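You operate a simulated robot arm through the tools that you are given. There is no shell and no other tool. Be economical: measure what you need, move in short steps, check, and stop when the job is done.

Carry out the task below with a simulated two-armed robot. There is one attempt and no reset: what you move stays moved.

## Task
Fetch the wide roller and set it on the top of the assembly table. Then fetch the loose red knob and set it on the middle shelf of the parts table. Then put the round brush from the top of the assembly table on the cream drying chart. Then put the red cap from the top of the long bench on the upper shelf under the long bench. Then stack the pale block labelled "pine" from the top of the long bench on top of the pale block that says "birch". Keep to this order. Set down upright: wide roller.

The check looks at the end state, three seconds after you hand in, the way a careful person would. Anything else that was tipped, shoved, dropped, spilled or broken makes it a failure. Lids that push on must go on centred and level and be pressed home; caps that screw on are set level and turned clockwise until they are tight.

## Robot
Two 7-joint arms with two-finger grippers on one trunk, on a base that drives. Base frame: it is fixed to the floor where the robot stands at the start and does not move with it; the origin is under the middle of the robot, x ahead of it, y to its left, z up; the surface under the hand at the start is at about z = 860. Units: mm, degrees, N and s.
The left shoulder is at the start at [60, 179, 1157], the right one opposite. With the tool pointing down near the work surface each hand reaches from about 240 to 660 mm from the robot's upright axis, wherever it stands, measured 20 degrees to its own side. Places, roughly: drying chart [3250, 1750, 750]; loose red knob (4x4x5 cm) [600, -100, 900]; middle shelf of the parts table [600, -300, 400]; pale block [-7250, -750, 1000]; red cap (4x4x3 cm) [-7200, -1200, 900]; round brush (3x3x19 cm) [2300, 0, 1000]; top of the assembly table [2300, 200, 900]; upper shelf under the long bench [-7300, -1000, 700]; wide roller (6x9x11 cm) [500, -200, 900]. Payload 1.96 kg a hand.
The tool frame of a hand sits at the grasp point between the pads (the TCP): z along the fingers, y along the line on which they close. The tips reach 20 mm beyond it. Largest opening 72 mm; the body of the gripper starts 38 mm behind the TCP.
Orientation is told as [roll, pitch, yaw] about the base's x, y, z axes, in that order, counted from this pose: with the fingers straight down and closing along the base's y, the tool's x points along the base's -x, its y along +y and its z along -z.

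## Interface
- The arms move only by the tool servo_tool. It takes "left_targets", "right_targets" or both (then of equal length, played together; a hand with none holds still); each is a list of rows, each a list of 7 numbers: the turn, a rotation vector about the base's x, y, z in degrees, then the shift along the base's x, y, z in mm, then the finger opening in mm, from 0 to 72. In form: [[wx, wy, wz, tx, ty, tz, fingers], ...]. A call has 1 to 20 rows; each row shifts and turns the commanded pose from where the row before left it. Rows are played at 5 a second. More than 50 mm and 8.6 degrees between two rows, or a gripper value outside its range, and nothing of the call is played. Where a pose cannot be reached the arm comes as near as it can. A force on the tool above 40 N (or 10 N above the force at the start of the call, whichever is more), or a blocked arm, ends the call early, and 0.2 s more pass. Each finger travels about 153 mm/s and halts on what it meets, pressing with about 36 N; the grip force reading is that of the motor and also rises with nothing between the fingers. The clock runs only during rows and for 0.2 s after the last one: add rows that do not move to give the fingers time. It gives the time, the measured TCP pose, the force on the tool (base axes), the opening and the grip force at its end, in the units of the frame above (readings bear some noise), with the torque about the TCP (base axes, N m) and any sound that the robot's microphone picked up.
- Cameras (640 x 400 px; columns grow to the right, rows downward): "scene" is now at [13.2, -7.3, 1695.6]; the picture's right is [-0.10, -0.99, 0.00], its down [-0.83, 0.09, -0.55] and it looks along [0.54, -0.06, -0.84] (base axes); focal length 279 px, centre (320, 200). "left" rides on the left gripper at [71, -19, -82] in its tool frame; the picture's right is [0.26, 0.97, 0.00], its down [-0.67, 0.18, -0.72] and it looks along [-0.69, 0.19, 0.70] (tool axes); focal length 280 px, centre (320, 200). "right" rides on the right gripper at [71, 19, -82] in its tool frame; the picture's right is [-0.26, 0.96, 0.00], its down [-0.67, -0.18, -0.72] and it looks along [-0.69, -0.19, 0.70] (tool axes); focal length 280 px, centre (320, 200). There is no depth. A picture from a camera that has moved, and an enlarged one, comes with that camera's place and axes in the base frame and with its lens.
- grab_frame(camera): a new picture of that camera. It takes no simulated time.
- move_column(by): slides the trunk up (or, below 0, down) by that many mm; the arms and the scene camera ride with it, the base frame stays. It gives what a move gives, with no picture.
- drive_base(legs): drives the robot by 1 to 6 legs, each [ahead, left, turn to the left] in mm, mm and degrees, along the robot's own axes; the way and the turn of a leg run together, so that a leg with both is an arc; at most 1500 mm and 180 degrees a leg. The arms and the cameras ride along, it lands a little off, and it stops where it bumps. It gives what a move gives.
- head_to(pan, tilt): turns the head with the scene camera to pan (to the left, within 86 degrees either way) and tilt (down, from -29 to 69), counted from straight ahead of the robot. It gives what a move gives.
- inspect(camera, box): a new picture of the part [left, top, right, bottom] of that camera's present view, enlarged. It takes no simulated time.
- finish_job(): hands the job in; it is judged then, once.

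Work in short steps. Places have to be worked out from the pictures, the camera data and where the tool is seen: move nearer, look again, correct. Check each grasp and each placing, and mend what went wrong. You have 165 turns and 118 pictures in all, those below and enlarged ones among them. Open the grippers and draw the arms clear of the work before you hand the job in, unless the task says otherwise; then end with one line.

The tools are called after "Request:" as a command line: name --argument value ..., lists and objects as JSON in quotes. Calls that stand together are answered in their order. servo_tool: Moves the arms, as the interface text tells. Its arguments: {"type":"object","properties":{"left_targets":{"type":"array","items":{"type":"array","items":{"type":"number"}}},"right_targets":{"type":"array","items":{"type":"array","items":{"type":"number"}}}},"required":[]} The other tools are called the same way: move_column (by) slides the trunk up or down; drive_base (legs) drives the base; head_to (pan, tilt) turns the head that bears the scene camera; grab_frame (camera) takes a picture; inspect (camera, box) takes an enlarged picture of a part of a camera's view; finish_job () hands the job in.

At the start:

```text
t: 0.0
left_position: [433.2, 41.7, 1159.0]
left_orientation: [0.0, 0.0, 0.0]
left_ft_force: [0.2, -0.4, 0.1]
left_moment: [-0.01, 0.0, -0.01]
left_gripper_width: 71.9
left_gripper_force: 0.1
right_position: [320.8, -290.3, 1163.1]
right_orientation: [0.0, 0.0, -0.1]
right_ft_force: [-0.3, 0.6, 0.0]
right_moment: [0.02, 0.01, 0.0]
right_gripper_width: 72.2
right_gripper_force: 0.0
trunk travel left (down, up): [-802.0, 188.0]
robot x, y, heading: [1.8, -1.1, -0.2]
head pan, tilt: [-5.9, 56.9]
```

scene: 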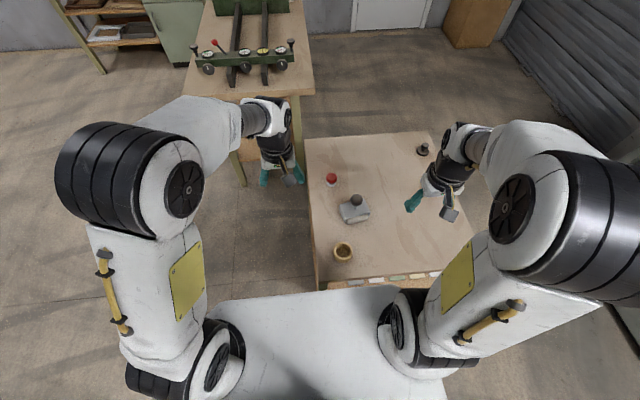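
right: 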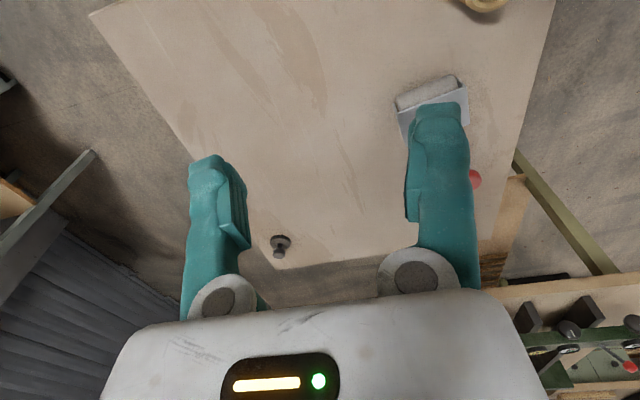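
left: 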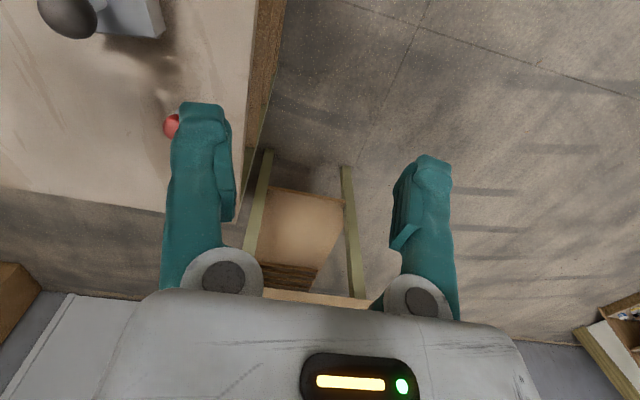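

The scene view shows the parts table with the roller and the red knob on it. I'll enlarge that region for details before moving.

Request:
inspect --camera "scene" --box '[300, 130, 460, 290]'

Request:
inspect --camera "right" --box '[360, 40, 540, 220]'

```text
2.50 times, centred on (380, 210) of scene
camera zoom: at [13.2, -7.3, 1695.6], right [-0.1, -0.99, 0.0], down [-0.83, 0.09, -0.55], along [0.54, -0.06, -0.84], focal length 697 px, centre (170, 175)
```

zoom: 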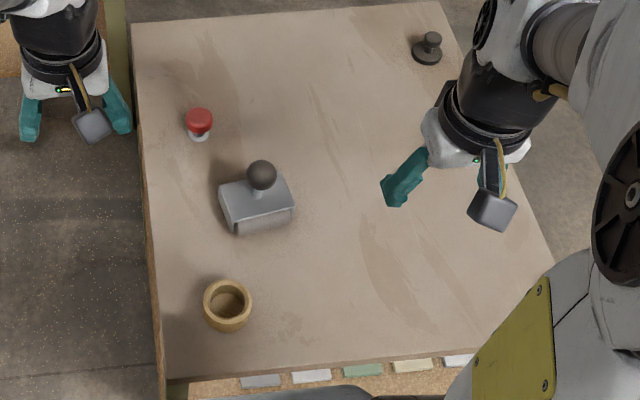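

```text
2.22 times, centred on (450, 130) of right
camera zoom: at [249.9, -269.0, 1245.6], right [0.26, 0.96, 0.0], down [0.67, -0.18, 0.72], along [0.69, -0.19, -0.7], focal length 623 px, centre (31, 356)
```

zoom: 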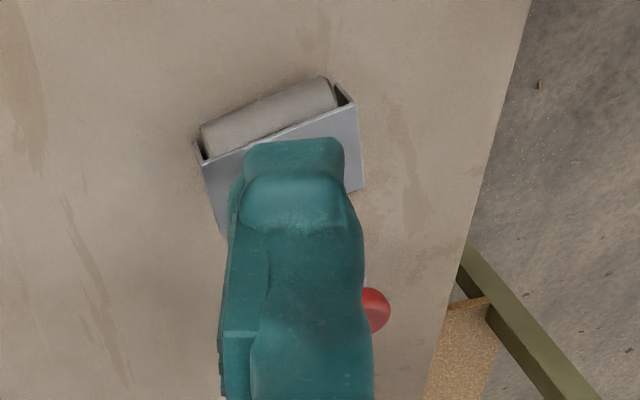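

The roller's ball knob is about [478, -176, 955]. I'll bring the right hand above it with the left hand moving aside, then look again.

Request:
servo_tool --right_targets '[[0, 0, 0, 30, 0, 0, 72], [0, 0, 0, 40, 0, 0, 72], [0, 0, 0, 40, 20, 0, 72], [0, 0, 0, 20, 25, -20, 72], [0, 0, 0, 0, 25, -30, 72]]' --left_targets '[[0, 0, 0, -10, 40, 0, 72], [0, 0, 0, -10, 40, 0, 72], [0, 0, 0, -10, 40, 0, 72], [0, 0, 0, -10, 40, 0, 72], [0, 0, 0, 0, 20, 0, 72]]'

Request:
grab_frame --camera "right"

Request:
grab_frame --camera "scene"

```text
t: 1.2
left_position: [394.7, 224.3, 1157.0]
left_orientation: [0.0, 0.0, 0.1]
left_ft_force: [-0.7, -0.4, -0.5]
left_moment: [0.0, 0.01, 0.05]
left_gripper_width: 72.1
left_gripper_force: 0.0
right_position: [452.3, -219.8, 1113.2]
right_orientation: [0.0, 0.0, -0.1]
right_ft_force: [0.1, 0.2, 0.0]
right_moment: [0.03, -0.02, -0.01]
right_gripper_width: 72.2
right_gripper_force: 0.1
trunk travel left (down, up): [-802.0, 188.0]
robot x, y, heading: [1.3, 1.8, -0.2]
head pan, tilt: [-5.9, 56.9]
```

```text
112 pictures are left
camera right: at [381.6, -199.2, 1195.6], right [0.26, 0.96, 0.0], down [0.67, -0.18, 0.71], along [0.69, -0.19, -0.7], focal length 280 px, centre (320, 200)
```

right: 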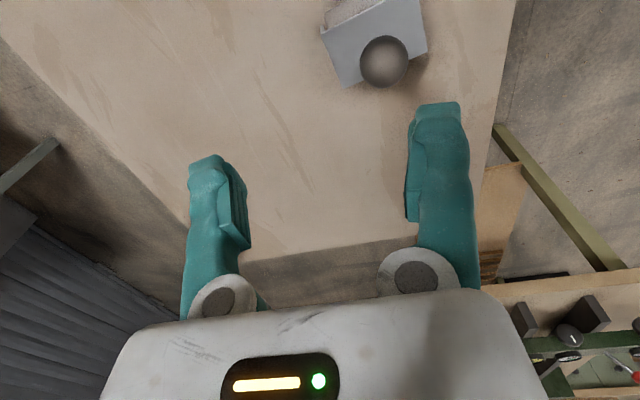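

```text
111 pictures are left
camera scene: at [14.5, -6.5, 1695.6], right [-0.1, -0.99, 0.0], down [-0.83, 0.09, -0.55], along [0.54, -0.06, -0.84], focal length 279 px, centre (320, 200)
```

scene: 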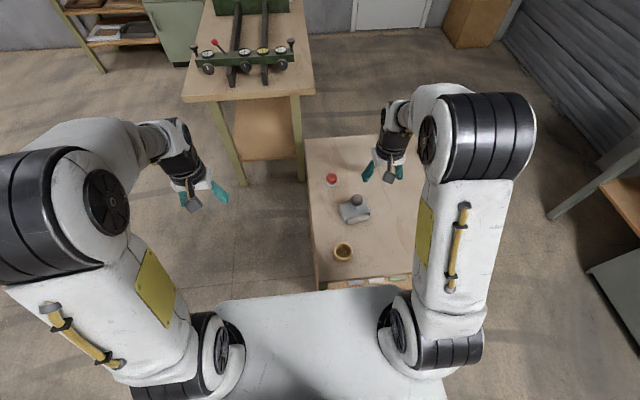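

The ball knob works out at [478, -174, 952] with a diameter of about 39 mm. I'll come down on it.

Request:
servo_tool --right_targets '[[0, 0, 0, 26, 25, 0, 72], [0, 0, 0, 0, 21, -20, 72], [0, 0, 0, 0, 0, -40, 72], [0, 0, 0, 0, 0, -30, 72], [0, 0, 0, 0, 0, 0, 72]]'

Request:
grab_frame --camera "right"

```text
t: 2.4
left_position: [393.0, 223.0, 1158.3]
left_orientation: [0.0, 0.1, 0.1]
left_ft_force: [-0.1, 0.7, 0.9]
left_moment: [-0.02, 0.01, 0.0]
left_gripper_width: 72.1
left_gripper_force: 0.0
right_position: [477.3, -173.2, 1023.2]
right_orientation: [0.0, -0.1, 0.0]
right_ft_force: [-0.6, 0.2, 0.0]
right_moment: [0.0, -0.02, 0.02]
right_gripper_width: 72.1
right_gripper_force: 0.0
trunk travel left (down, up): [-802.0, 188.0]
robot x, y, heading: [-1.9, 5.0, -0.0]
head pan, tilt: [-5.9, 56.9]
```

```text
110 pictures are left
camera right: at [406.0, -152.4, 1105.2], right [0.26, 0.96, 0.0], down [0.67, -0.18, 0.72], along [0.69, -0.19, -0.7], focal length 280 px, centre (320, 200)
```

right: 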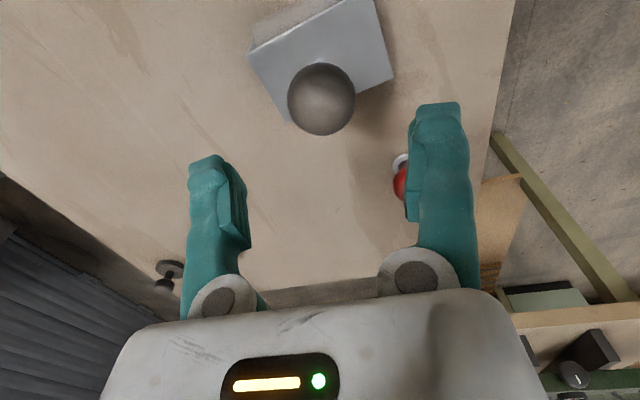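

The knob lies right under the TCP (477.5, -172.5), so I go straight down and grip.

Request:
servo_tool --right_targets '[[0, 0, 0, 0, 0, -30, 72], [0, 0, 0, 0, 0, -25, 72], [0, 0, 0, 0, 0, -15, 72], [0, 0, 0, 0, 0, 0, 72], [0, 0, 0, 0, 0, 0, 30], [0, 0, 0, 0, 0, 0, 20], [0, 0, 0, 0, 0, 0, 20]]'

Request:
grab_frame --camera "right"

```text
t: 4.0
left_position: [393.5, 222.6, 1158.4]
left_orientation: [0.0, -0.1, 0.0]
left_ft_force: [0.0, 1.2, -0.6]
left_moment: [-0.02, 0.01, 0.02]
left_gripper_width: 72.1
left_gripper_force: 0.1
right_position: [477.2, -174.1, 952.1]
right_orientation: [-0.1, 0.0, 0.0]
right_ft_force: [0.2, 0.6, 0.1]
right_moment: [0.09, 0.0, 0.04]
right_gripper_width: 35.3
right_gripper_force: 36.0
trunk travel left (down, up): [-802.0, 188.0]
robot x, y, heading: [-2.1, 2.2, 0.1]
head pan, tilt: [-5.9, 56.9]
```

```text
109 pictures are left
camera right: at [404.5, -153.0, 1034.6], right [0.26, 0.96, 0.0], down [0.67, -0.18, 0.72], along [0.69, -0.19, -0.7], focal length 280 px, centre (320, 200)
```

right: 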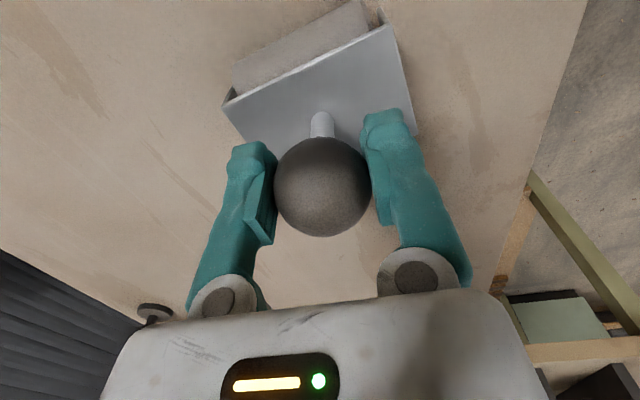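

Gripped at 35 mm. I'll lift straight up and check that the roller follows level, and look ahead to the assembly table.

Request:
servo_tool --right_targets '[[0, 0, 0, 0, 0, 20, 20], [0, 0, 0, 0, 0, 30, 20], [0, 0, 0, 0, 0, 50, 20], [0, 0, 0, 0, 0, 50, 20], [0, 0, 0, 0, 0, 50, 20]]'

Request:
head_to --pan 0 --tilt 15

Request:
grab_frame --camera "right"

Request:
grab_frame --camera "scene"

```text
t: 5.2
left_position: [392.3, 222.5, 1158.8]
left_orientation: [0.0, -0.1, 0.1]
left_ft_force: [-0.4, 0.1, 0.1]
left_moment: [0.03, -0.03, -0.01]
left_gripper_width: 72.1
left_gripper_force: 0.0
right_position: [477.3, -171.0, 1152.4]
right_orientation: [0.0, -0.2, 0.0]
right_ft_force: [-0.2, -0.2, -2.7]
right_moment: [0.0, -0.01, -0.01]
right_gripper_width: 35.2
right_gripper_force: 36.1
trunk travel left (down, up): [-802.0, 188.0]
robot x, y, heading: [-1.2, 3.1, -0.0]
head pan, tilt: [-5.9, 56.9]
```

```text
t: 6.3
left_position: [393.1, 222.7, 1158.5]
left_orientation: [0.1, 0.0, 0.1]
left_ft_force: [-1.2, 0.5, 0.1]
left_moment: [0.01, 0.0, 0.01]
left_gripper_width: 72.2
left_gripper_force: 0.0
right_position: [477.4, -172.6, 1150.7]
right_orientation: [0.0, -0.2, -0.1]
right_ft_force: [0.3, 0.0, -2.3]
right_moment: [0.0, 0.01, -0.01]
right_gripper_width: 35.1
right_gripper_force: 35.6
trunk travel left (down, up): [-802.0, 188.0]
robot x, y, heading: [0.8, -1.9, 0.1]
head pan, tilt: [0.0, 15.0]
```

```text
108 pictures are left
camera right: at [406.2, -150.7, 1233.3], right [0.26, 0.96, 0.0], down [0.67, -0.18, 0.72], along [0.69, -0.19, -0.7], focal length 280 px, centre (320, 200)
```

right: 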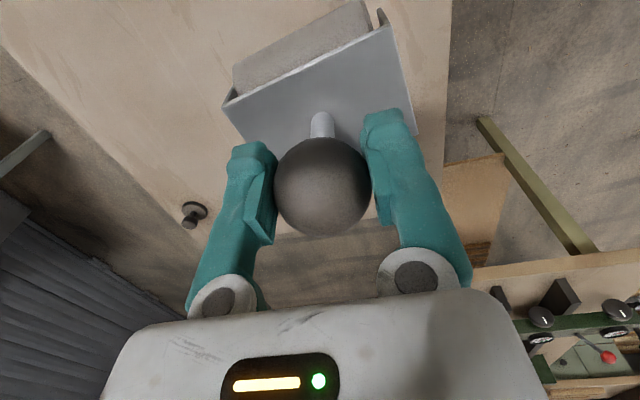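

```text
107 pictures are left
camera scene: at [37.1, -0.1, 1758.1], right [0.0, -1.0, 0.0], down [-0.26, 0.0, -0.97], along [0.97, 0.0, -0.26], focal length 279 px, centre (320, 200)
```

scene: 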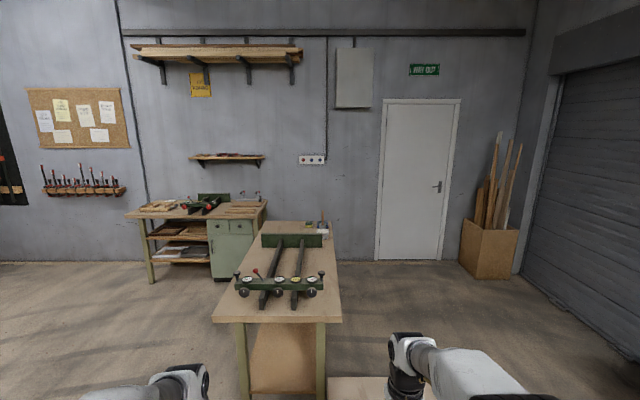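

The roller follows level. The long table ahead with the green device seems to be the assembly table; I'll enlarge it.

Request:
inspect --camera "scene" --box '[200, 180, 360, 330]'

Request:
inspect --camera "scene" --box '[100, 170, 280, 290]'

```text
2.67 times, centred on (280, 255) of scene
camera zoom: at [37.1, -0.1, 1758.1], right [0.0, -1.0, 0.0], down [-0.26, 0.0, -0.97], along [0.97, 0.0, -0.26], focal length 744 px, centre (427, 53)
```

zoom: 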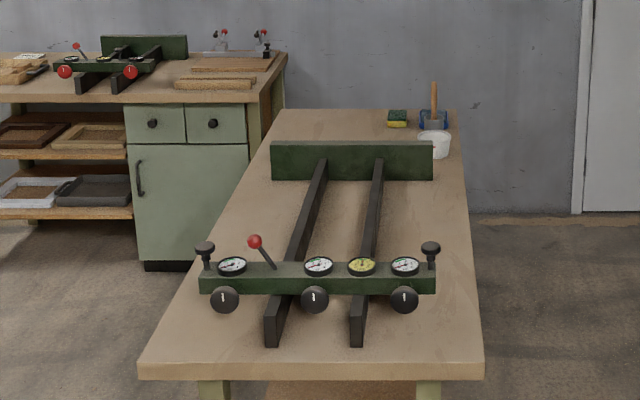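

```text
3.33 times, centred on (190, 230) of scene
camera zoom: at [37.1, -0.1, 1758.1], right [0.0, -1.0, 0.0], down [-0.26, 0.0, -0.97], along [0.97, 0.0, -0.26], focal length 930 px, centre (753, 100)
```

zoom: 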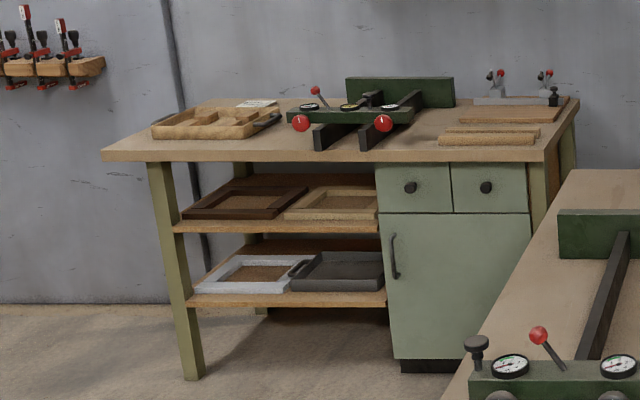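

The brush stands in a holder at about [2306, -23] on the far right corner. I'll look to both sides to plan the drive around the tables.

Request:
head_to --pan -60 --tilt 35

Request:
grab_frame --camera "scene"

Request:
head_to --pan 60 --tilt 30

Request:
grab_frame --camera "scene"

```text
t: 7.6
left_position: [392.8, 222.5, 1158.7]
left_orientation: [0.0, 0.0, -0.1]
left_ft_force: [-0.4, -0.3, -0.3]
left_moment: [-0.04, 0.03, 0.01]
left_gripper_width: 72.1
left_gripper_force: 0.1
right_position: [478.9, -173.0, 1151.1]
right_orientation: [0.0, -0.1, 0.0]
right_ft_force: [0.7, 0.3, -1.6]
right_moment: [-0.03, 0.01, -0.05]
right_gripper_width: 35.2
right_gripper_force: 35.9
trunk travel left (down, up): [-802.0, 188.0]
robot x, y, heading: [0.4, 0.7, -0.1]
head pan, tilt: [-60.0, 35.0]
```

```text
104 pictures are left
camera scene: at [-11.9, -76.3, 1726.2], right [-0.87, -0.5, 0.0], down [-0.29, 0.5, -0.82], along [0.41, -0.71, -0.57], focal length 279 px, centre (320, 200)
```

scene: 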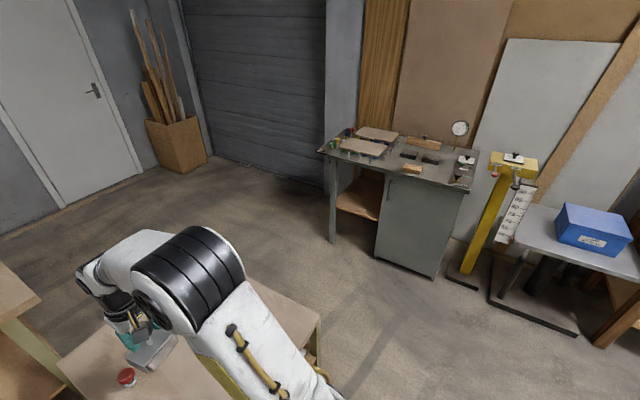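

```text
t: 9.6
left_position: [393.8, 222.4, 1158.4]
left_orientation: [0.0, 0.0, 0.0]
left_ft_force: [0.8, -0.4, 0.4]
left_moment: [-0.01, -0.01, -0.01]
left_gripper_width: 71.9
left_gripper_force: 0.0
right_position: [477.5, -172.0, 1151.6]
right_orientation: [0.0, -0.2, 0.0]
right_ft_force: [-0.4, -0.4, -3.1]
right_moment: [0.03, 0.0, -0.02]
right_gripper_width: 35.0
right_gripper_force: 35.6
trunk travel left (down, up): [-802.0, 188.0]
robot x, y, heading: [-1.6, -0.2, -0.0]
head pan, tilt: [60.0, 30.0]
```

```text
103 pictures are left
camera scene: at [-10.8, 78.2, 1734.0], right [0.87, -0.5, 0.0], down [-0.25, -0.43, -0.87], along [0.43, 0.75, -0.5], focal length 279 px, centre (320, 200)
```

scene: 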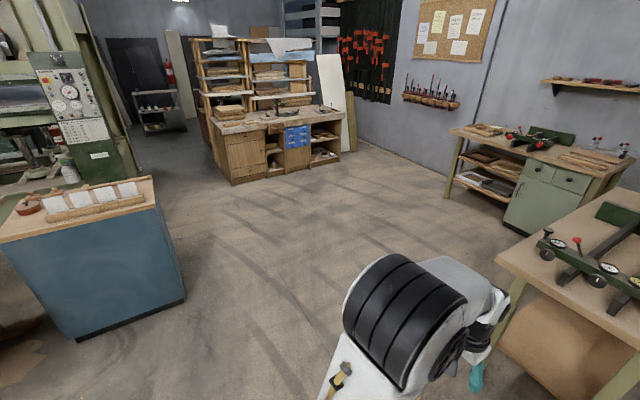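

Both sides are clear. I'll drive around the right side of the parts table toward the assembly table's right side (y < -105), keeping the roller high, and turn to face it.

Request:
drive_base --legs '[[0, -1050, 0], [1478, 0, 0], [0, 0, 90]]'

Request:
head_to --pan 0 --tilt 35

Request:
grab_frame --camera "scene"

```text
t: 25.6
left_position: [1227.7, -650.7, 1158.6]
left_orientation: [-0.1, 0.0, 90.1]
left_ft_force: [-1.1, -0.5, 0.4]
left_moment: [-0.01, 0.02, 0.0]
left_gripper_width: 72.1
left_gripper_force: 0.1
right_position: [1622.6, -568.1, 1153.2]
right_orientation: [0.0, -0.1, 90.0]
right_ft_force: [-0.1, -0.4, -2.5]
right_moment: [-0.02, 0.04, -0.01]
right_gripper_width: 35.3
right_gripper_force: 35.5
trunk travel left (down, up): [-802.0, 188.0]
robot x, y, heading: [1454.0, -1048.2, 89.9]
head pan, tilt: [60.0, 30.0]
```

```text
t: 26.9
left_position: [1228.2, -651.9, 1158.2]
left_orientation: [0.0, -0.1, 90.0]
left_ft_force: [0.2, 0.1, -0.2]
left_moment: [0.04, 0.02, 0.01]
left_gripper_width: 72.2
left_gripper_force: 0.0
right_position: [1623.3, -566.8, 1151.4]
right_orientation: [0.0, -0.2, 90.0]
right_ft_force: [-0.4, -0.5, -2.7]
right_moment: [-0.01, 0.0, 0.02]
right_gripper_width: 35.2
right_gripper_force: 36.1
trunk travel left (down, up): [-802.0, 188.0]
robot x, y, heading: [1454.2, -1044.6, 89.8]
head pan, tilt: [0.0, 35.0]
```

```text
102 pictures are left
camera scene: at [1454.7, -1016.4, 1726.2], right [1.0, 0.0, 0.0], down [0.0, -0.57, -0.82], along [0.0, 0.82, -0.57], focal length 279 px, centre (320, 200)
```

scene: 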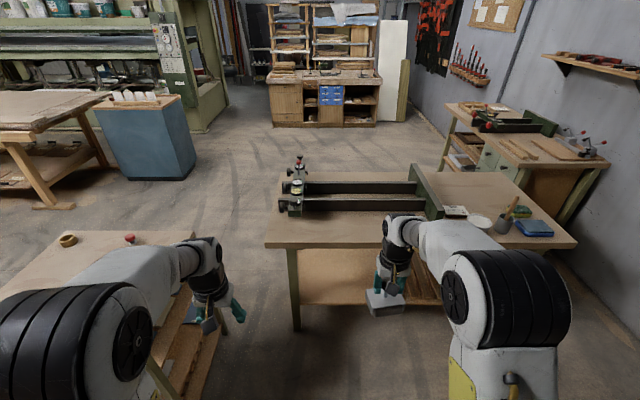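

Free strip between the table edge (y≈-115) and the device beam (y≈105) is confirmed around x 1620. I drive ahead so that the roller is above it.

Request:
drive_base --legs '[[555, 0, 0]]'

Request:
grab_frame --camera "right"

Request:
head_to --pan -10 --tilt 55

Request:
grab_frame --camera "scene"

```text
t: 30.1
left_position: [1227.7, -99.2, 1158.3]
left_orientation: [-0.1, 0.0, 90.1]
left_ft_force: [0.8, 0.3, 0.3]
left_moment: [-0.01, -0.04, 0.02]
left_gripper_width: 72.0
left_gripper_force: 0.1
right_position: [1622.1, -16.0, 1151.8]
right_orientation: [0.0, -0.2, 90.2]
right_ft_force: [0.2, -0.3, -2.6]
right_moment: [-0.02, 0.0, -0.01]
right_gripper_width: 35.3
right_gripper_force: 36.2
trunk travel left (down, up): [-802.0, 188.0]
robot x, y, heading: [1450.3, -491.2, 90.1]
head pan, tilt: [0.0, 35.0]
```

```text
101 pictures are left
camera right: at [1601.7, -85.1, 1233.7], right [-0.97, 0.26, 0.0], down [0.18, 0.67, 0.72], along [0.19, 0.69, -0.7], focal length 280 px, centre (320, 200)
```

right: 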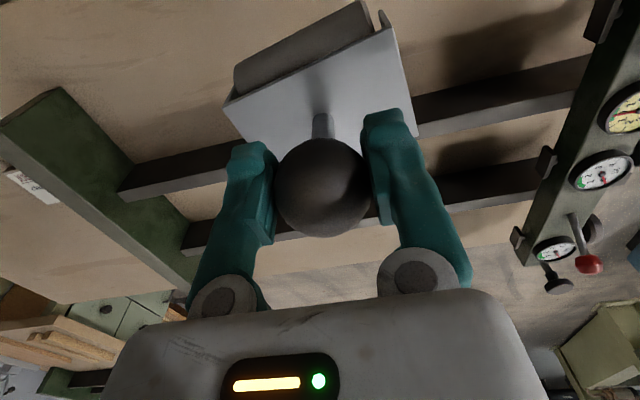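

```text
t: 30.9
left_position: [1227.1, -100.6, 1157.8]
left_orientation: [0.0, 0.0, 90.2]
left_ft_force: [-0.2, 0.0, 0.0]
left_moment: [0.02, -0.01, -0.01]
left_gripper_width: 72.1
left_gripper_force: 0.1
right_position: [1622.4, -15.4, 1152.0]
right_orientation: [0.0, -0.2, 90.1]
right_ft_force: [0.2, -0.5, -3.5]
right_moment: [-0.02, -0.01, 0.02]
right_gripper_width: 34.9
right_gripper_force: 36.0
trunk travel left (down, up): [-802.0, 188.0]
robot x, y, heading: [1450.9, -492.9, 90.0]
head pan, tilt: [-10.0, 55.0]
```

```text
100 pictures are left
camera scene: at [1466.7, -481.7, 1698.0], right [0.99, -0.17, 0.0], down [-0.14, -0.81, -0.57], along [0.1, 0.57, -0.82], focal length 279 px, centre (320, 200)
```

scene: 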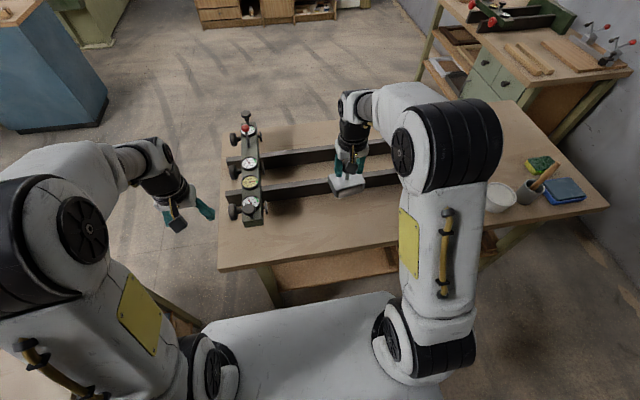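

The strip is centred on y≈0. I lower the roller to just above the table top and check.

Request:
servo_tool --right_targets '[[0, 0, 0, 0, 5, -40, 20], [0, 0, 0, 0, 5, -40, 20], [0, 0, 0, 0, 0, -40, 20], [0, 0, 0, 0, 0, -40, 20], [0, 0, 0, 0, 0, -15, 20], [0, 0, 0, 0, 0, 0, 20]]'

Request:
grab_frame --camera "right"

Request:
inspect --camera "scene" --box '[270, 120, 430, 220]'

```text
t: 32.3
left_position: [1226.8, -101.1, 1157.6]
left_orientation: [0.0, -0.1, 90.1]
left_ft_force: [0.5, -0.6, -0.5]
left_moment: [0.0, 0.02, 0.01]
left_gripper_width: 72.1
left_gripper_force: 0.0
right_position: [1621.0, -5.1, 976.6]
right_orientation: [0.0, -0.2, 90.1]
right_ft_force: [0.5, -0.3, -2.4]
right_moment: [0.01, 0.03, -0.03]
right_gripper_width: 35.3
right_gripper_force: 36.5
trunk travel left (down, up): [-802.0, 188.0]
robot x, y, heading: [1444.8, -496.4, 90.1]
head pan, tilt: [-10.0, 55.0]
```

```text
99 pictures are left
camera right: at [1602.0, -74.2, 1057.3], right [-0.97, 0.26, 0.0], down [0.18, 0.67, 0.72], along [0.19, 0.69, -0.7], focal length 280 px, centre (320, 200)
```

right: 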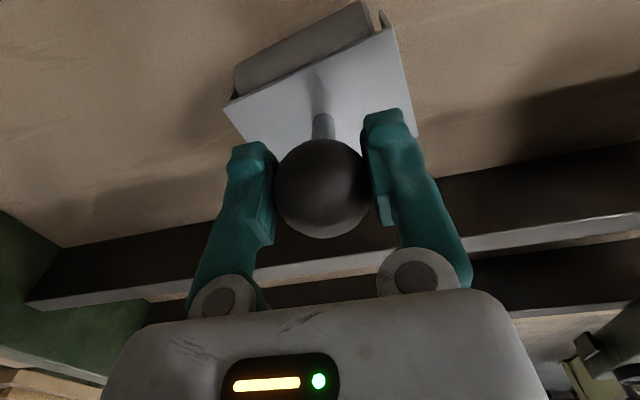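

```text
4.00 times, centred on (350, 170) of scene
camera zoom: at [1466.6, -482.3, 1697.9], right [0.99, -0.17, 0.0], down [-0.14, -0.81, -0.57], along [0.1, 0.56, -0.82], focal length 1115 px, centre (200, 320)
```

zoom: 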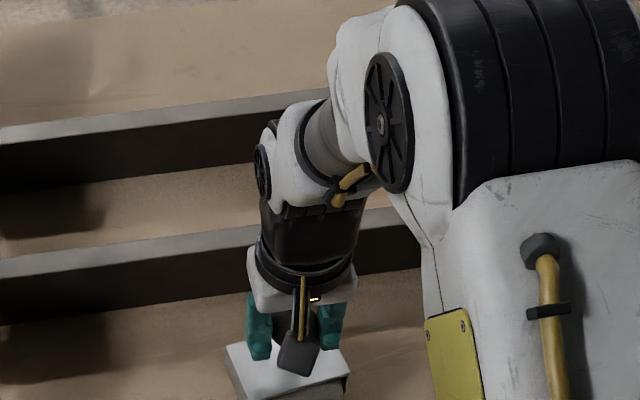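

No contact yet. I lower on in small steps, watching the force.

Request:
servo_tool --right_targets '[[0, 0, 0, 0, 0, -4, 20], [0, 0, 0, 0, 0, -4, 20], [0, 0, 0, 0, 0, -4, 20], [0, 0, 0, 0, 0, 0, 20]]'

```text
t: 33.3
left_position: [1228.1, -100.4, 1158.1]
left_orientation: [0.1, 0.1, 90.1]
left_ft_force: [-0.4, 0.5, -0.7]
left_moment: [-0.01, 0.01, -0.02]
left_gripper_width: 71.9
left_gripper_force: 0.1
right_position: [1620.9, -4.5, 965.8]
right_orientation: [0.1, -0.2, 90.0]
right_ft_force: [0.0, 0.4, -2.9]
right_moment: [-0.01, -0.01, -0.01]
right_gripper_width: 35.0
right_gripper_force: 36.2
trunk travel left (down, up): [-802.0, 188.0]
robot x, y, heading: [1452.0, -495.6, 90.0]
head pan, tilt: [-10.0, 55.0]
```

Still hanging free (-2.9 N); further down.

Request:
servo_tool --right_targets '[[0, 0, 0, 0, 0, -4, 20], [0, 0, 0, 0, 0, -4, 20], [0, 0, 0, 0, 0, -3, 20], [0, 0, 0, 0, 0, 0, 20]]'

```text
t: 34.3
left_position: [1227.2, -100.5, 1157.3]
left_orientation: [0.0, 0.0, 90.1]
left_ft_force: [-0.6, -0.1, 0.3]
left_moment: [-0.01, 0.02, 0.02]
left_gripper_width: 71.9
left_gripper_force: 0.1
right_position: [1621.9, -4.7, 953.1]
right_orientation: [0.0, -0.1, 90.1]
right_ft_force: [-0.7, -0.1, -3.2]
right_moment: [0.01, -0.03, -0.01]
right_gripper_width: 34.6
right_gripper_force: 36.3
trunk travel left (down, up): [-802.0, 188.0]
robot x, y, heading: [1453.8, -493.6, 89.7]
head pan, tilt: [-10.0, 55.0]
```

Request:
servo_tool --right_targets '[[0, 0, 0, 0, 0, -2, 20], [0, 0, 0, 0, 0, -2, 20], [0, 0, 0, 0, 0, -2, 20], [0, 0, 0, 0, 0, 0, 20]]'

Request:
grab_frame --camera "right"

```text
t: 35.3
left_position: [1226.5, -105.2, 1159.2]
left_orientation: [-0.1, -0.2, 90.1]
left_ft_force: [0.1, -0.6, -0.5]
left_moment: [0.0, 0.01, 0.03]
left_gripper_width: 71.9
left_gripper_force: 0.1
right_position: [1619.5, -7.5, 951.6]
right_orientation: [-0.1, -0.5, 90.1]
right_ft_force: [-0.6, -2.3, 36.0]
right_moment: [-0.05, 0.01, 0.0]
right_gripper_width: 35.2
right_gripper_force: 35.7
trunk travel left (down, up): [-802.0, 188.0]
robot x, y, heading: [1450.4, -490.2, 90.0]
head pan, tilt: [-10.0, 55.0]
```

```text
97 pictures are left
camera right: at [1599.7, -77.1, 1032.5], right [-0.97, 0.26, 0.0], down [0.18, 0.67, 0.72], along [0.19, 0.7, -0.69], focal length 280 px, centre (320, 200)
```

right: 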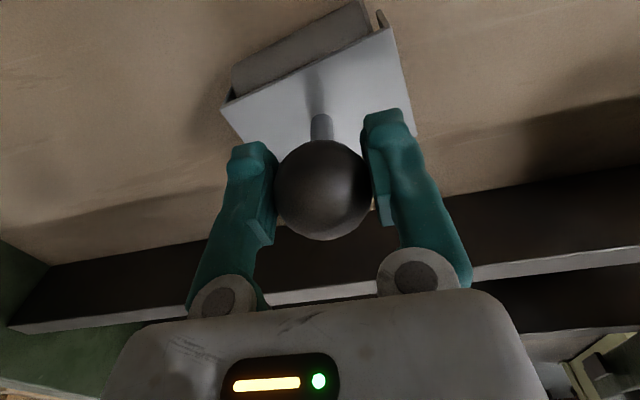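

Contact, so this top is also at z≈860. I ease the pressure off and open.

Request:
servo_tool --right_targets '[[0, 0, 0, 0, 0, 3, 20], [0, 0, 0, 0, 0, 0, 20], [0, 0, 0, 0, 0, 0, 50], [0, 0, 0, 0, 0, 0, 72], [0, 0, 0, 0, 0, 0, 72], [0, 0, 0, 0, 0, 40, 72], [0, 0, 0, 0, 0, 50, 72], [0, 0, 0, 0, 0, 50, 72], [0, 0, 0, 0, 0, 50, 72]]'

Request:
grab_frame --camera "right"

```text
t: 37.3
left_position: [1227.4, -100.6, 1157.3]
left_orientation: [0.1, -0.1, 90.2]
left_ft_force: [0.5, -0.6, 0.1]
left_moment: [0.03, 0.02, 0.02]
left_gripper_width: 71.8
left_gripper_force: 0.0
right_position: [1620.2, -7.9, 1140.3]
right_orientation: [0.0, -0.2, 90.1]
right_ft_force: [-0.4, 0.3, 0.2]
right_moment: [0.04, 0.01, -0.02]
right_gripper_width: 71.8
right_gripper_force: 0.0
trunk travel left (down, up): [-802.0, 188.0]
robot x, y, heading: [1449.3, -489.6, 90.2]
head pan, tilt: [-10.0, 55.0]
```

```text
96 pictures are left
camera right: at [1599.2, -77.5, 1221.9], right [-0.97, 0.26, 0.0], down [0.18, 0.67, 0.72], along [0.19, 0.69, -0.7], focal length 280 px, centre (320, 200)
```

right: 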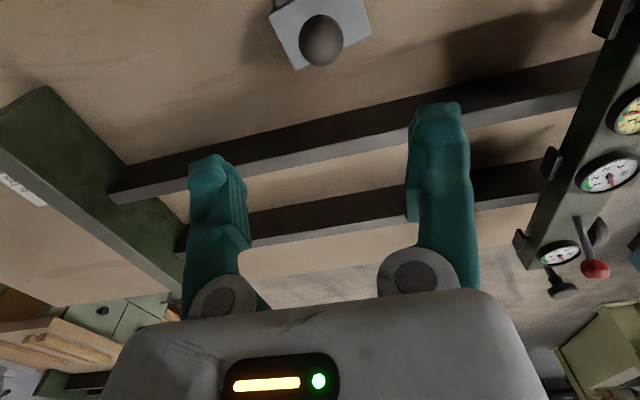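

The roller stands upright on the table. Now I look left toward the parts table to see its shelves.

Request:
drive_base --legs '[[-450, 0, 0], [0, 0, 70]]'

Request:
head_to --pan 0 --tilt 45

Request:
grab_frame --camera "scene"

```text
t: 43.2
left_position: [1001.9, -1028.5, 1158.5]
left_orientation: [0.2, 0.0, 159.5]
left_ft_force: [0.5, -0.5, -0.1]
left_moment: [0.0, 0.02, -0.02]
left_gripper_width: 72.0
left_gripper_force: 0.1
right_position: [1051.2, -628.6, 1139.0]
right_orientation: [-0.1, -0.2, 159.6]
right_ft_force: [-0.5, 0.2, 0.5]
right_moment: [-0.03, -0.01, 0.0]
right_gripper_width: 72.0
right_gripper_force: 0.1
trunk travel left (down, up): [-802.0, 188.0]
robot x, y, heading: [1447.7, -957.5, 159.4]
head pan, tilt: [-10.0, 55.0]
```

```text
t: 43.9
left_position: [1002.1, -1028.8, 1158.4]
left_orientation: [0.0, 0.0, 159.7]
left_ft_force: [0.9, 0.1, -0.6]
left_moment: [0.0, 0.01, 0.03]
left_gripper_width: 72.0
left_gripper_force: 0.1
right_position: [1051.0, -629.9, 1139.7]
right_orientation: [0.0, -0.2, 159.7]
right_ft_force: [0.7, 0.1, -0.7]
right_moment: [0.01, 0.03, 0.02]
right_gripper_width: 71.9
right_gripper_force: 0.0
trunk travel left (down, up): [-802.0, 188.0]
robot x, y, heading: [1451.1, -956.6, 159.4]
head pan, tilt: [0.0, 45.0]
```

```text
95 pictures are left
camera scene: at [1431.8, -949.2, 1711.3], right [0.35, 0.94, 0.0], down [0.66, -0.25, -0.71], along [-0.66, 0.25, -0.71], focal length 279 px, centre (320, 200)
```

scene: 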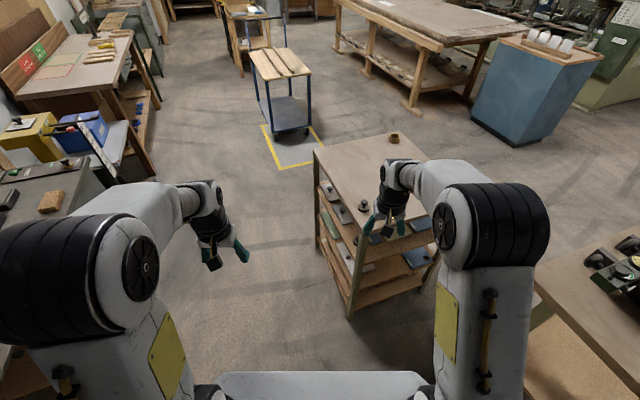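

The parts table has shelves open on the sides, with sample panels on them. I'll enlarge it.

Request:
inspect --camera "scene" --box '[300, 120, 460, 320]'

```text
2.00 times, centred on (380, 220) of scene
camera zoom: at [1431.8, -949.2, 1711.3], right [0.35, 0.94, 0.0], down [0.66, -0.25, -0.71], along [-0.66, 0.25, -0.71], focal length 558 px, centre (200, 160)
```

zoom: 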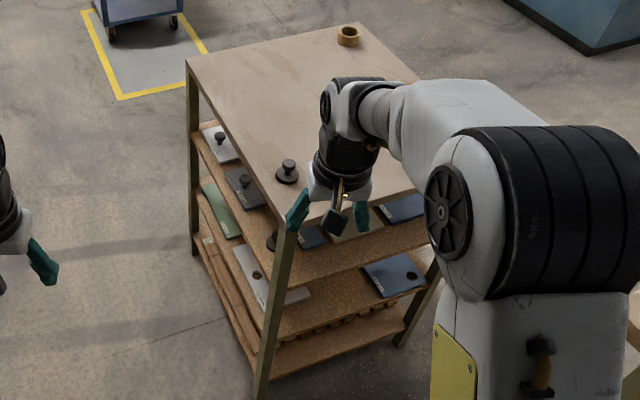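

I'll drive to the south side of the parts table (robot at about x 600, y -1150, facing +y) and lower the trunk to look into the middle shelf.

Request:
drive_base --legs '[[0, 0, 20.6], [840, 200, 0], [0, 0, -90]]'

Request:
move_column --by -700

Request:
head_to --pan 0 --tilt 35

Request:
grab_frame --camera "scene"

```text
t: 53.4
left_position: [359.0, -775.4, 1157.3]
left_orientation: [0.1, 0.0, 91.6]
left_ft_force: [-0.3, -0.1, -0.6]
left_moment: [0.02, 0.0, -0.01]
left_gripper_width: 72.1
left_gripper_force: 0.0
right_position: [749.9, -670.1, 1139.2]
right_orientation: [-0.1, -0.3, 91.6]
right_ft_force: [-0.2, -0.3, -0.9]
right_moment: [-0.04, 0.04, -0.01]
right_gripper_width: 72.1
right_gripper_force: 0.0
trunk travel left (down, up): [-802.0, 188.0]
robot x, y, heading: [592.2, -1162.4, 91.6]
head pan, tilt: [0.0, 45.0]
```

```text
refused: -700 is not a number from -400 to 400
```

```text
t: 54.1
left_position: [359.8, -773.8, 1158.4]
left_orientation: [0.0, 0.1, 91.7]
left_ft_force: [-0.6, -0.6, -0.4]
left_moment: [0.0, -0.04, -0.01]
left_gripper_width: 72.1
left_gripper_force: 0.2
right_position: [748.9, -669.7, 1139.8]
right_orientation: [-0.1, -0.2, 91.7]
right_ft_force: [-0.1, 0.1, 0.0]
right_moment: [0.02, 0.03, -0.02]
right_gripper_width: 72.0
right_gripper_force: 0.0
trunk travel left (down, up): [-802.0, 188.0]
robot x, y, heading: [594.4, -1161.4, 91.8]
head pan, tilt: [0.0, 35.0]
```

```text
93 pictures are left
camera scene: at [596.2, -1133.2, 1726.1], right [1.0, 0.03, 0.0], down [0.02, -0.57, -0.82], along [-0.02, 0.82, -0.57], focal length 279 px, centre (320, 200)
```

scene: 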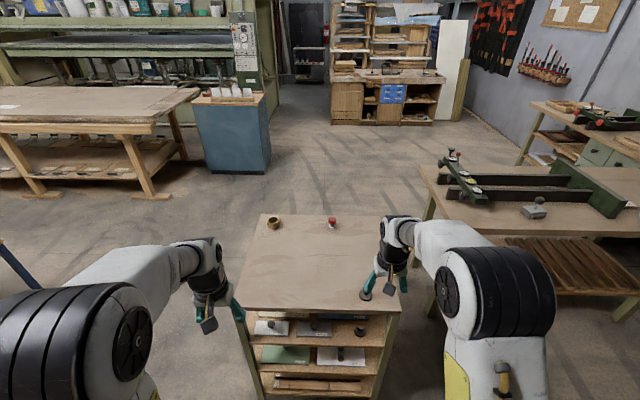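

The south side is open: green and white panels lie on the middle shelf. I lower the trunk for a flatter look.

Request:
drive_base --legs '[[-60, 0, 0]]'

Request:
move_column --by -400

Request:
move_column --by -300

Request:
grab_frame --camera "scene"

```text
t: 55.1
left_position: [361.2, -830.9, 1156.8]
left_orientation: [0.0, 0.2, 91.7]
left_ft_force: [0.0, 0.1, -0.4]
left_moment: [-0.06, 0.02, 0.0]
left_gripper_width: 72.1
left_gripper_force: 0.0
right_position: [750.4, -726.2, 1139.2]
right_orientation: [0.0, -0.1, 91.6]
right_ft_force: [-0.4, -0.5, -0.2]
right_moment: [0.01, 0.02, 0.0]
right_gripper_width: 72.0
right_gripper_force: 0.0
trunk travel left (down, up): [-802.0, 188.0]
robot x, y, heading: [593.9, -1220.3, 91.9]
head pan, tilt: [0.0, 35.0]
```

```text
t: 58.9
left_position: [360.7, -832.8, 758.9]
left_orientation: [0.0, 0.1, 91.7]
left_ft_force: [-0.6, -0.4, 0.4]
left_moment: [-0.01, -0.03, 0.0]
left_gripper_width: 71.9
left_gripper_force: 0.1
right_position: [750.9, -727.8, 739.3]
right_orientation: [0.0, -0.2, 91.7]
right_ft_force: [0.3, 0.1, -0.5]
right_moment: [0.02, 0.0, -0.02]
right_gripper_width: 71.9
right_gripper_force: 0.0
trunk travel left (down, up): [-402.0, 588.0]
robot x, y, heading: [594.6, -1219.2, 91.9]
head pan, tilt: [0.0, 35.0]
```

```text
t: 61.9
left_position: [361.3, -832.1, 457.4]
left_orientation: [0.0, 0.0, 91.7]
left_ft_force: [-0.9, 0.0, 1.0]
left_moment: [0.02, 0.01, 0.0]
left_gripper_width: 72.0
left_gripper_force: 0.1
right_position: [751.8, -728.8, 439.7]
right_orientation: [0.0, -0.2, 91.7]
right_ft_force: [-0.8, 0.0, 0.1]
right_moment: [0.02, 0.01, 0.01]
right_gripper_width: 72.1
right_gripper_force: 0.1
trunk travel left (down, up): [-102.0, 888.0]
robot x, y, heading: [596.6, -1222.2, 91.8]
head pan, tilt: [0.0, 35.0]
```

```text
92 pictures are left
camera scene: at [597.9, -1192.0, 1026.2], right [1.0, 0.03, 0.0], down [0.02, -0.57, -0.82], along [-0.02, 0.82, -0.57], focal length 279 px, centre (320, 200)
```

scene: 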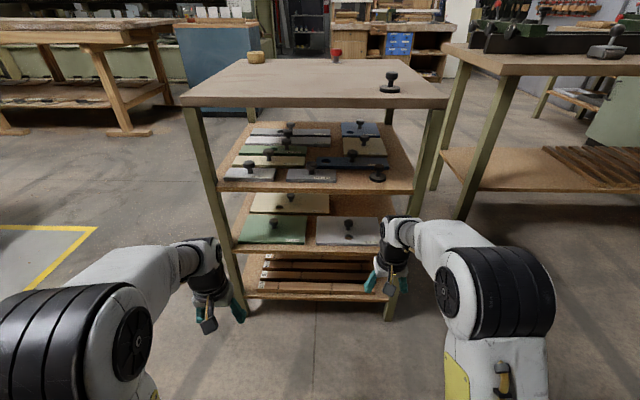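

Request:
inspect --camera "scene" --box '[200, 110, 440, 310]'

```text
2.00 times, centred on (320, 210) of scene
camera zoom: at [597.9, -1192.0, 1026.2], right [1.0, 0.03, 0.0], down [0.02, -0.57, -0.82], along [-0.02, 0.82, -0.57], focal length 558 px, centre (320, 180)
```

zoom: 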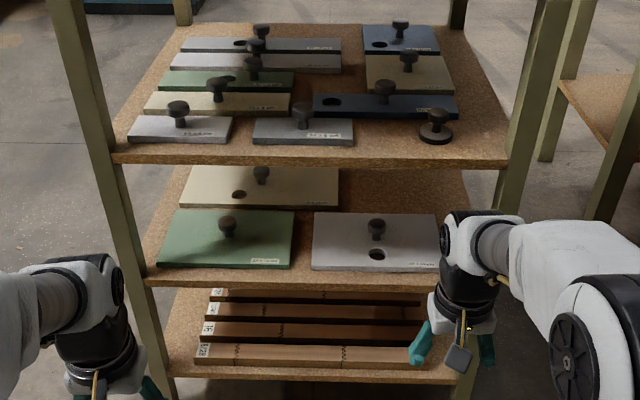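

Middle shelf z≈383 with a free patch around x 650–865, y -372…-205, reachable from the east edge near [805, -290]. Now I fetch the knob first: raise the trunk and drive back to the west side.

Request:
move_column --by 400

Request:
move_column --by 300

Request:
drive_base --legs '[[0, 600, -1.8], [1150, 0, 0], [0, 0, -90]]'

Request:
head_to --pan 0 --tilt 50

Request:
grab_frame --camera "scene"

```text
t: 65.8
left_position: [361.9, -833.3, 858.3]
left_orientation: [0.0, 0.0, 91.6]
left_ft_force: [-0.6, -0.6, -0.8]
left_moment: [-0.03, -0.03, 0.01]
left_gripper_width: 71.8
left_gripper_force: 0.0
right_position: [751.9, -728.6, 839.3]
right_orientation: [-0.1, -0.2, 91.7]
right_ft_force: [-0.4, -1.1, -0.6]
right_moment: [0.0, 0.01, -0.01]
right_gripper_width: 71.9
right_gripper_force: 0.1
trunk travel left (down, up): [-502.0, 488.0]
robot x, y, heading: [592.9, -1220.2, 91.6]
head pan, tilt: [0.0, 35.0]
```

```text
t: 68.8
left_position: [360.9, -833.5, 1157.7]
left_orientation: [0.0, 0.1, 91.6]
left_ft_force: [0.2, 0.2, 1.0]
left_moment: [0.0, 0.0, 0.02]
left_gripper_width: 72.1
left_gripper_force: 0.0
right_position: [751.7, -728.1, 1139.4]
right_orientation: [0.0, -0.2, 91.7]
right_ft_force: [0.7, -0.2, -0.3]
right_moment: [0.01, 0.0, 0.0]
right_gripper_width: 72.2
right_gripper_force: 0.0
trunk travel left (down, up): [-802.0, 188.0]
robot x, y, heading: [595.5, -1221.9, 91.4]
head pan, tilt: [0.0, 35.0]
```

```text
t: 79.9
left_position: [89.9, 407.8, 1156.5]
left_orientation: [0.0, 0.0, 44.9]
left_ft_force: [-0.4, -0.4, -0.1]
left_moment: [0.04, 0.0, 0.01]
left_gripper_width: 71.9
left_gripper_force: 0.1
right_position: [432.5, 195.8, 1138.6]
right_orientation: [0.0, -0.2, 44.9]
right_ft_force: [0.4, 0.6, 0.2]
right_moment: [0.02, 0.0, -0.02]
right_gripper_width: 72.0
right_gripper_force: 0.1
trunk travel left (down, up): [-802.0, 188.0]
robot x, y, heading: [-37.6, -27.8, 44.8]
head pan, tilt: [0.0, 35.0]
stopped in leg 3: the robot was blocked; the commanded pose is now the measured one
```

```text
t: 80.7
left_position: [89.5, 406.9, 1158.8]
left_orientation: [-0.1, 0.0, 45.0]
left_ft_force: [1.1, -0.6, 0.5]
left_moment: [0.0, 0.0, 0.0]
left_gripper_width: 71.8
left_gripper_force: 0.1
right_position: [431.6, 194.6, 1140.0]
right_orientation: [0.0, -0.2, 44.9]
right_ft_force: [0.2, 0.7, 0.1]
right_moment: [0.0, 0.0, 0.01]
right_gripper_width: 71.8
right_gripper_force: 0.2
trunk travel left (down, up): [-802.0, 188.0]
robot x, y, heading: [-34.8, -29.7, 44.6]
head pan, tilt: [0.0, 50.0]
```

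```text
90 pictures are left
camera scene: at [-16.7, -17.2, 1704.5], right [0.7, -0.71, 0.0], down [-0.54, -0.54, -0.64], along [0.46, 0.45, -0.77], focal length 279 px, centre (320, 200)
```

scene: 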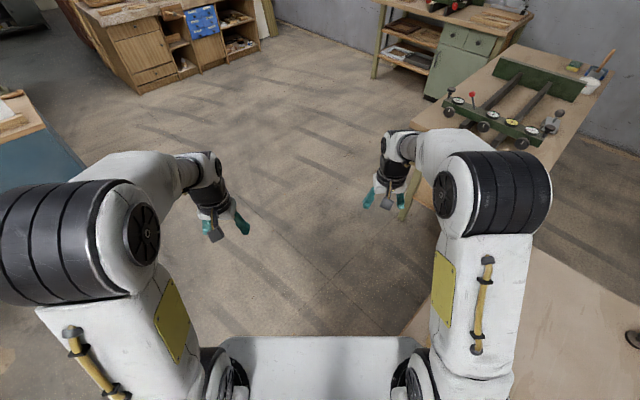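

The base's corner bumped the table while turning. I back off, finish the turn clear of it, and look at whether anything moved.

Request:
drive_base --legs '[[-150, 100, 0], [0, 0, -44.7]]'

Request:
grab_frame --camera "scene"

```text
t: 84.2
left_position: [187.3, 163.4, 1157.9]
left_orientation: [0.0, 0.0, 0.5]
left_ft_force: [-1.0, 0.3, 0.2]
left_moment: [0.0, -0.01, 0.02]
left_gripper_width: 72.0
left_gripper_force: 0.0
right_position: [284.2, -227.5, 1139.1]
right_orientation: [0.0, -0.2, 0.5]
right_ft_force: [-0.1, 0.0, -0.4]
right_moment: [-0.02, 0.0, -0.04]
right_gripper_width: 71.9
right_gripper_force: 0.0
trunk travel left (down, up): [-802.0, 188.0]
robot x, y, heading: [-208.6, -62.1, 0.4]
head pan, tilt: [0.0, 50.0]
```

```text
89 pictures are left
camera scene: at [-184.0, -62.5, 1704.5], right [0.01, -1.0, 0.0], down [-0.77, -0.01, -0.64], along [0.64, 0.0, -0.77], focal length 279 px, centre (320, 200)
```

scene: 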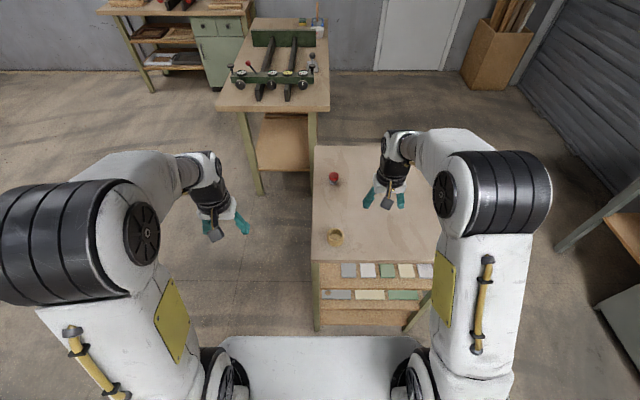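

Nothing moved: edge and knob [609, -118] read as before. I drive in, and tilt the right hand 45° forward so it can later reach into the shelf.

Request:
drive_base --legs '[[215, 0, 0]]'

Request:
servo_tool --right_targets '[[0, -7.5, 0, 0, 20, 0, 60], [0, -7.5, 0, 0, 20, 0, 60], [0, -7.5, 0, 0, 20, 0, 60], [0, -7.5, 0, 0, 20, 0, 60], [0, -7.5, 0, 0, 20, 0, 60], [0, -7.5, 0, 0, 10, 0, 60], [0, 0, 0, 0, 0, -40, 60], [0, 0, 0, 0, 0, -40, 60], [0, 0, 0, 0, 0, -40, 60], [0, 0, 0, 0, 0, 0, 60]]'

Request:
grab_frame --camera "right"

Request:
grab_frame --camera "scene"

```text
t: 85.9
left_position: [400.4, 164.5, 1159.3]
left_orientation: [0.0, -0.2, 0.5]
left_ft_force: [-0.2, -0.3, 0.3]
left_moment: [0.02, -0.01, 0.0]
left_gripper_width: 71.8
left_gripper_force: 0.1
right_position: [497.2, -225.3, 1138.8]
right_orientation: [0.0, -0.3, 0.5]
right_ft_force: [0.2, 0.1, 0.1]
right_moment: [0.01, 0.02, 0.02]
right_gripper_width: 72.1
right_gripper_force: 0.0
trunk travel left (down, up): [-802.0, 188.0]
robot x, y, heading: [9.6, -61.8, 0.4]
head pan, tilt: [0.0, 50.0]
```

```text
t: 88.1
left_position: [400.6, 165.4, 1159.0]
left_orientation: [0.1, 0.1, 0.6]
left_ft_force: [0.1, -0.2, 0.0]
left_moment: [0.03, 0.02, -0.01]
left_gripper_width: 72.3
left_gripper_force: 0.1
right_position: [493.2, -115.3, 1018.5]
right_orientation: [-0.5, -45.3, 0.8]
right_ft_force: [0.6, 0.5, -0.3]
right_moment: [0.01, 0.02, 0.0]
right_gripper_width: 60.1
right_gripper_force: 0.1
trunk travel left (down, up): [-802.0, 188.0]
robot x, y, heading: [8.1, -60.4, 0.9]
head pan, tilt: [0.0, 50.0]
```

```text
88 pictures are left
camera right: at [384.2, -94.8, 1025.6], right [0.18, 0.97, 0.18], down [-0.03, -0.18, 0.98], along [0.98, -0.18, 0.0], focal length 280 px, centre (320, 200)
```

right: 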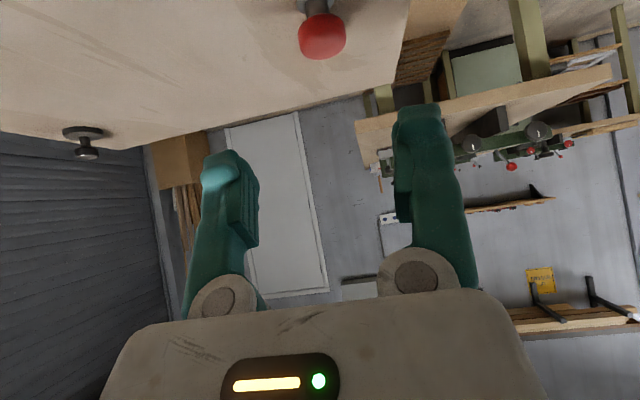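

```text
87 pictures are left
camera scene: at [28.9, -61.4, 1704.5], right [0.01, -1.0, 0.0], down [-0.77, -0.01, -0.64], along [0.64, 0.01, -0.77], focal length 279 px, centre (320, 200)
```

scene: 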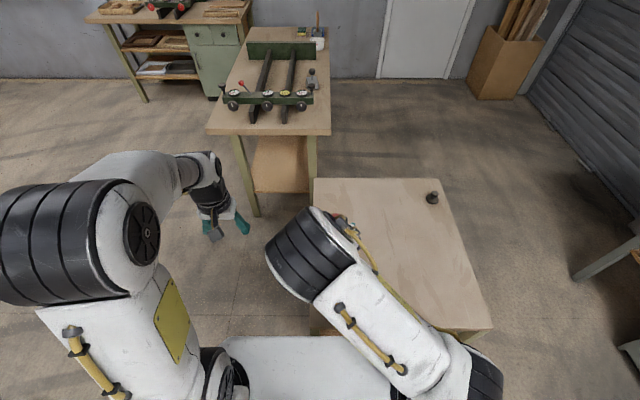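

The knob reads about [610, -113]. I move to a point on the 45° approach line and look again.

Request:
servo_tool --right_targets '[[0, 0, 0, 18, 1, -24, 72], [0, 0, 0, 18, 1, -24, 72], [0, 0, 0, 20, 0, -20, 72], [0, 0, 0, 0, 0, 0, 72]]'

Request:
grab_frame --camera "right"

```text
t: 89.1
left_position: [399.8, 166.6, 1158.2]
left_orientation: [0.0, 0.0, 0.5]
left_ft_force: [0.5, -0.3, 0.0]
left_moment: [0.02, -0.01, -0.02]
left_gripper_width: 72.1
left_gripper_force: 0.0
right_position: [548.9, -113.4, 951.0]
right_orientation: [-0.7, -45.1, 0.9]
right_ft_force: [0.3, 0.6, 0.5]
right_moment: [0.01, 0.0, -0.01]
right_gripper_width: 72.3
right_gripper_force: 0.0
trunk travel left (down, up): [-802.0, 188.0]
robot x, y, heading: [9.3, -64.7, 0.6]
head pan, tilt: [0.0, 50.0]
```

```text
86 pictures are left
camera right: at [441.6, -93.1, 958.4], right [0.18, 0.97, 0.18], down [-0.03, -0.18, 0.98], along [0.98, -0.18, 0.0], focal length 280 px, centre (320, 200)
```

right: 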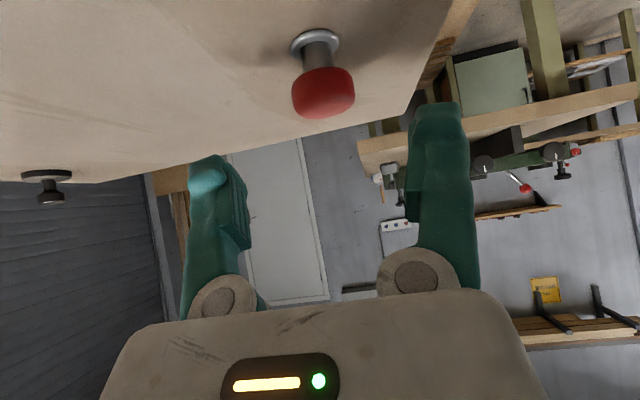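

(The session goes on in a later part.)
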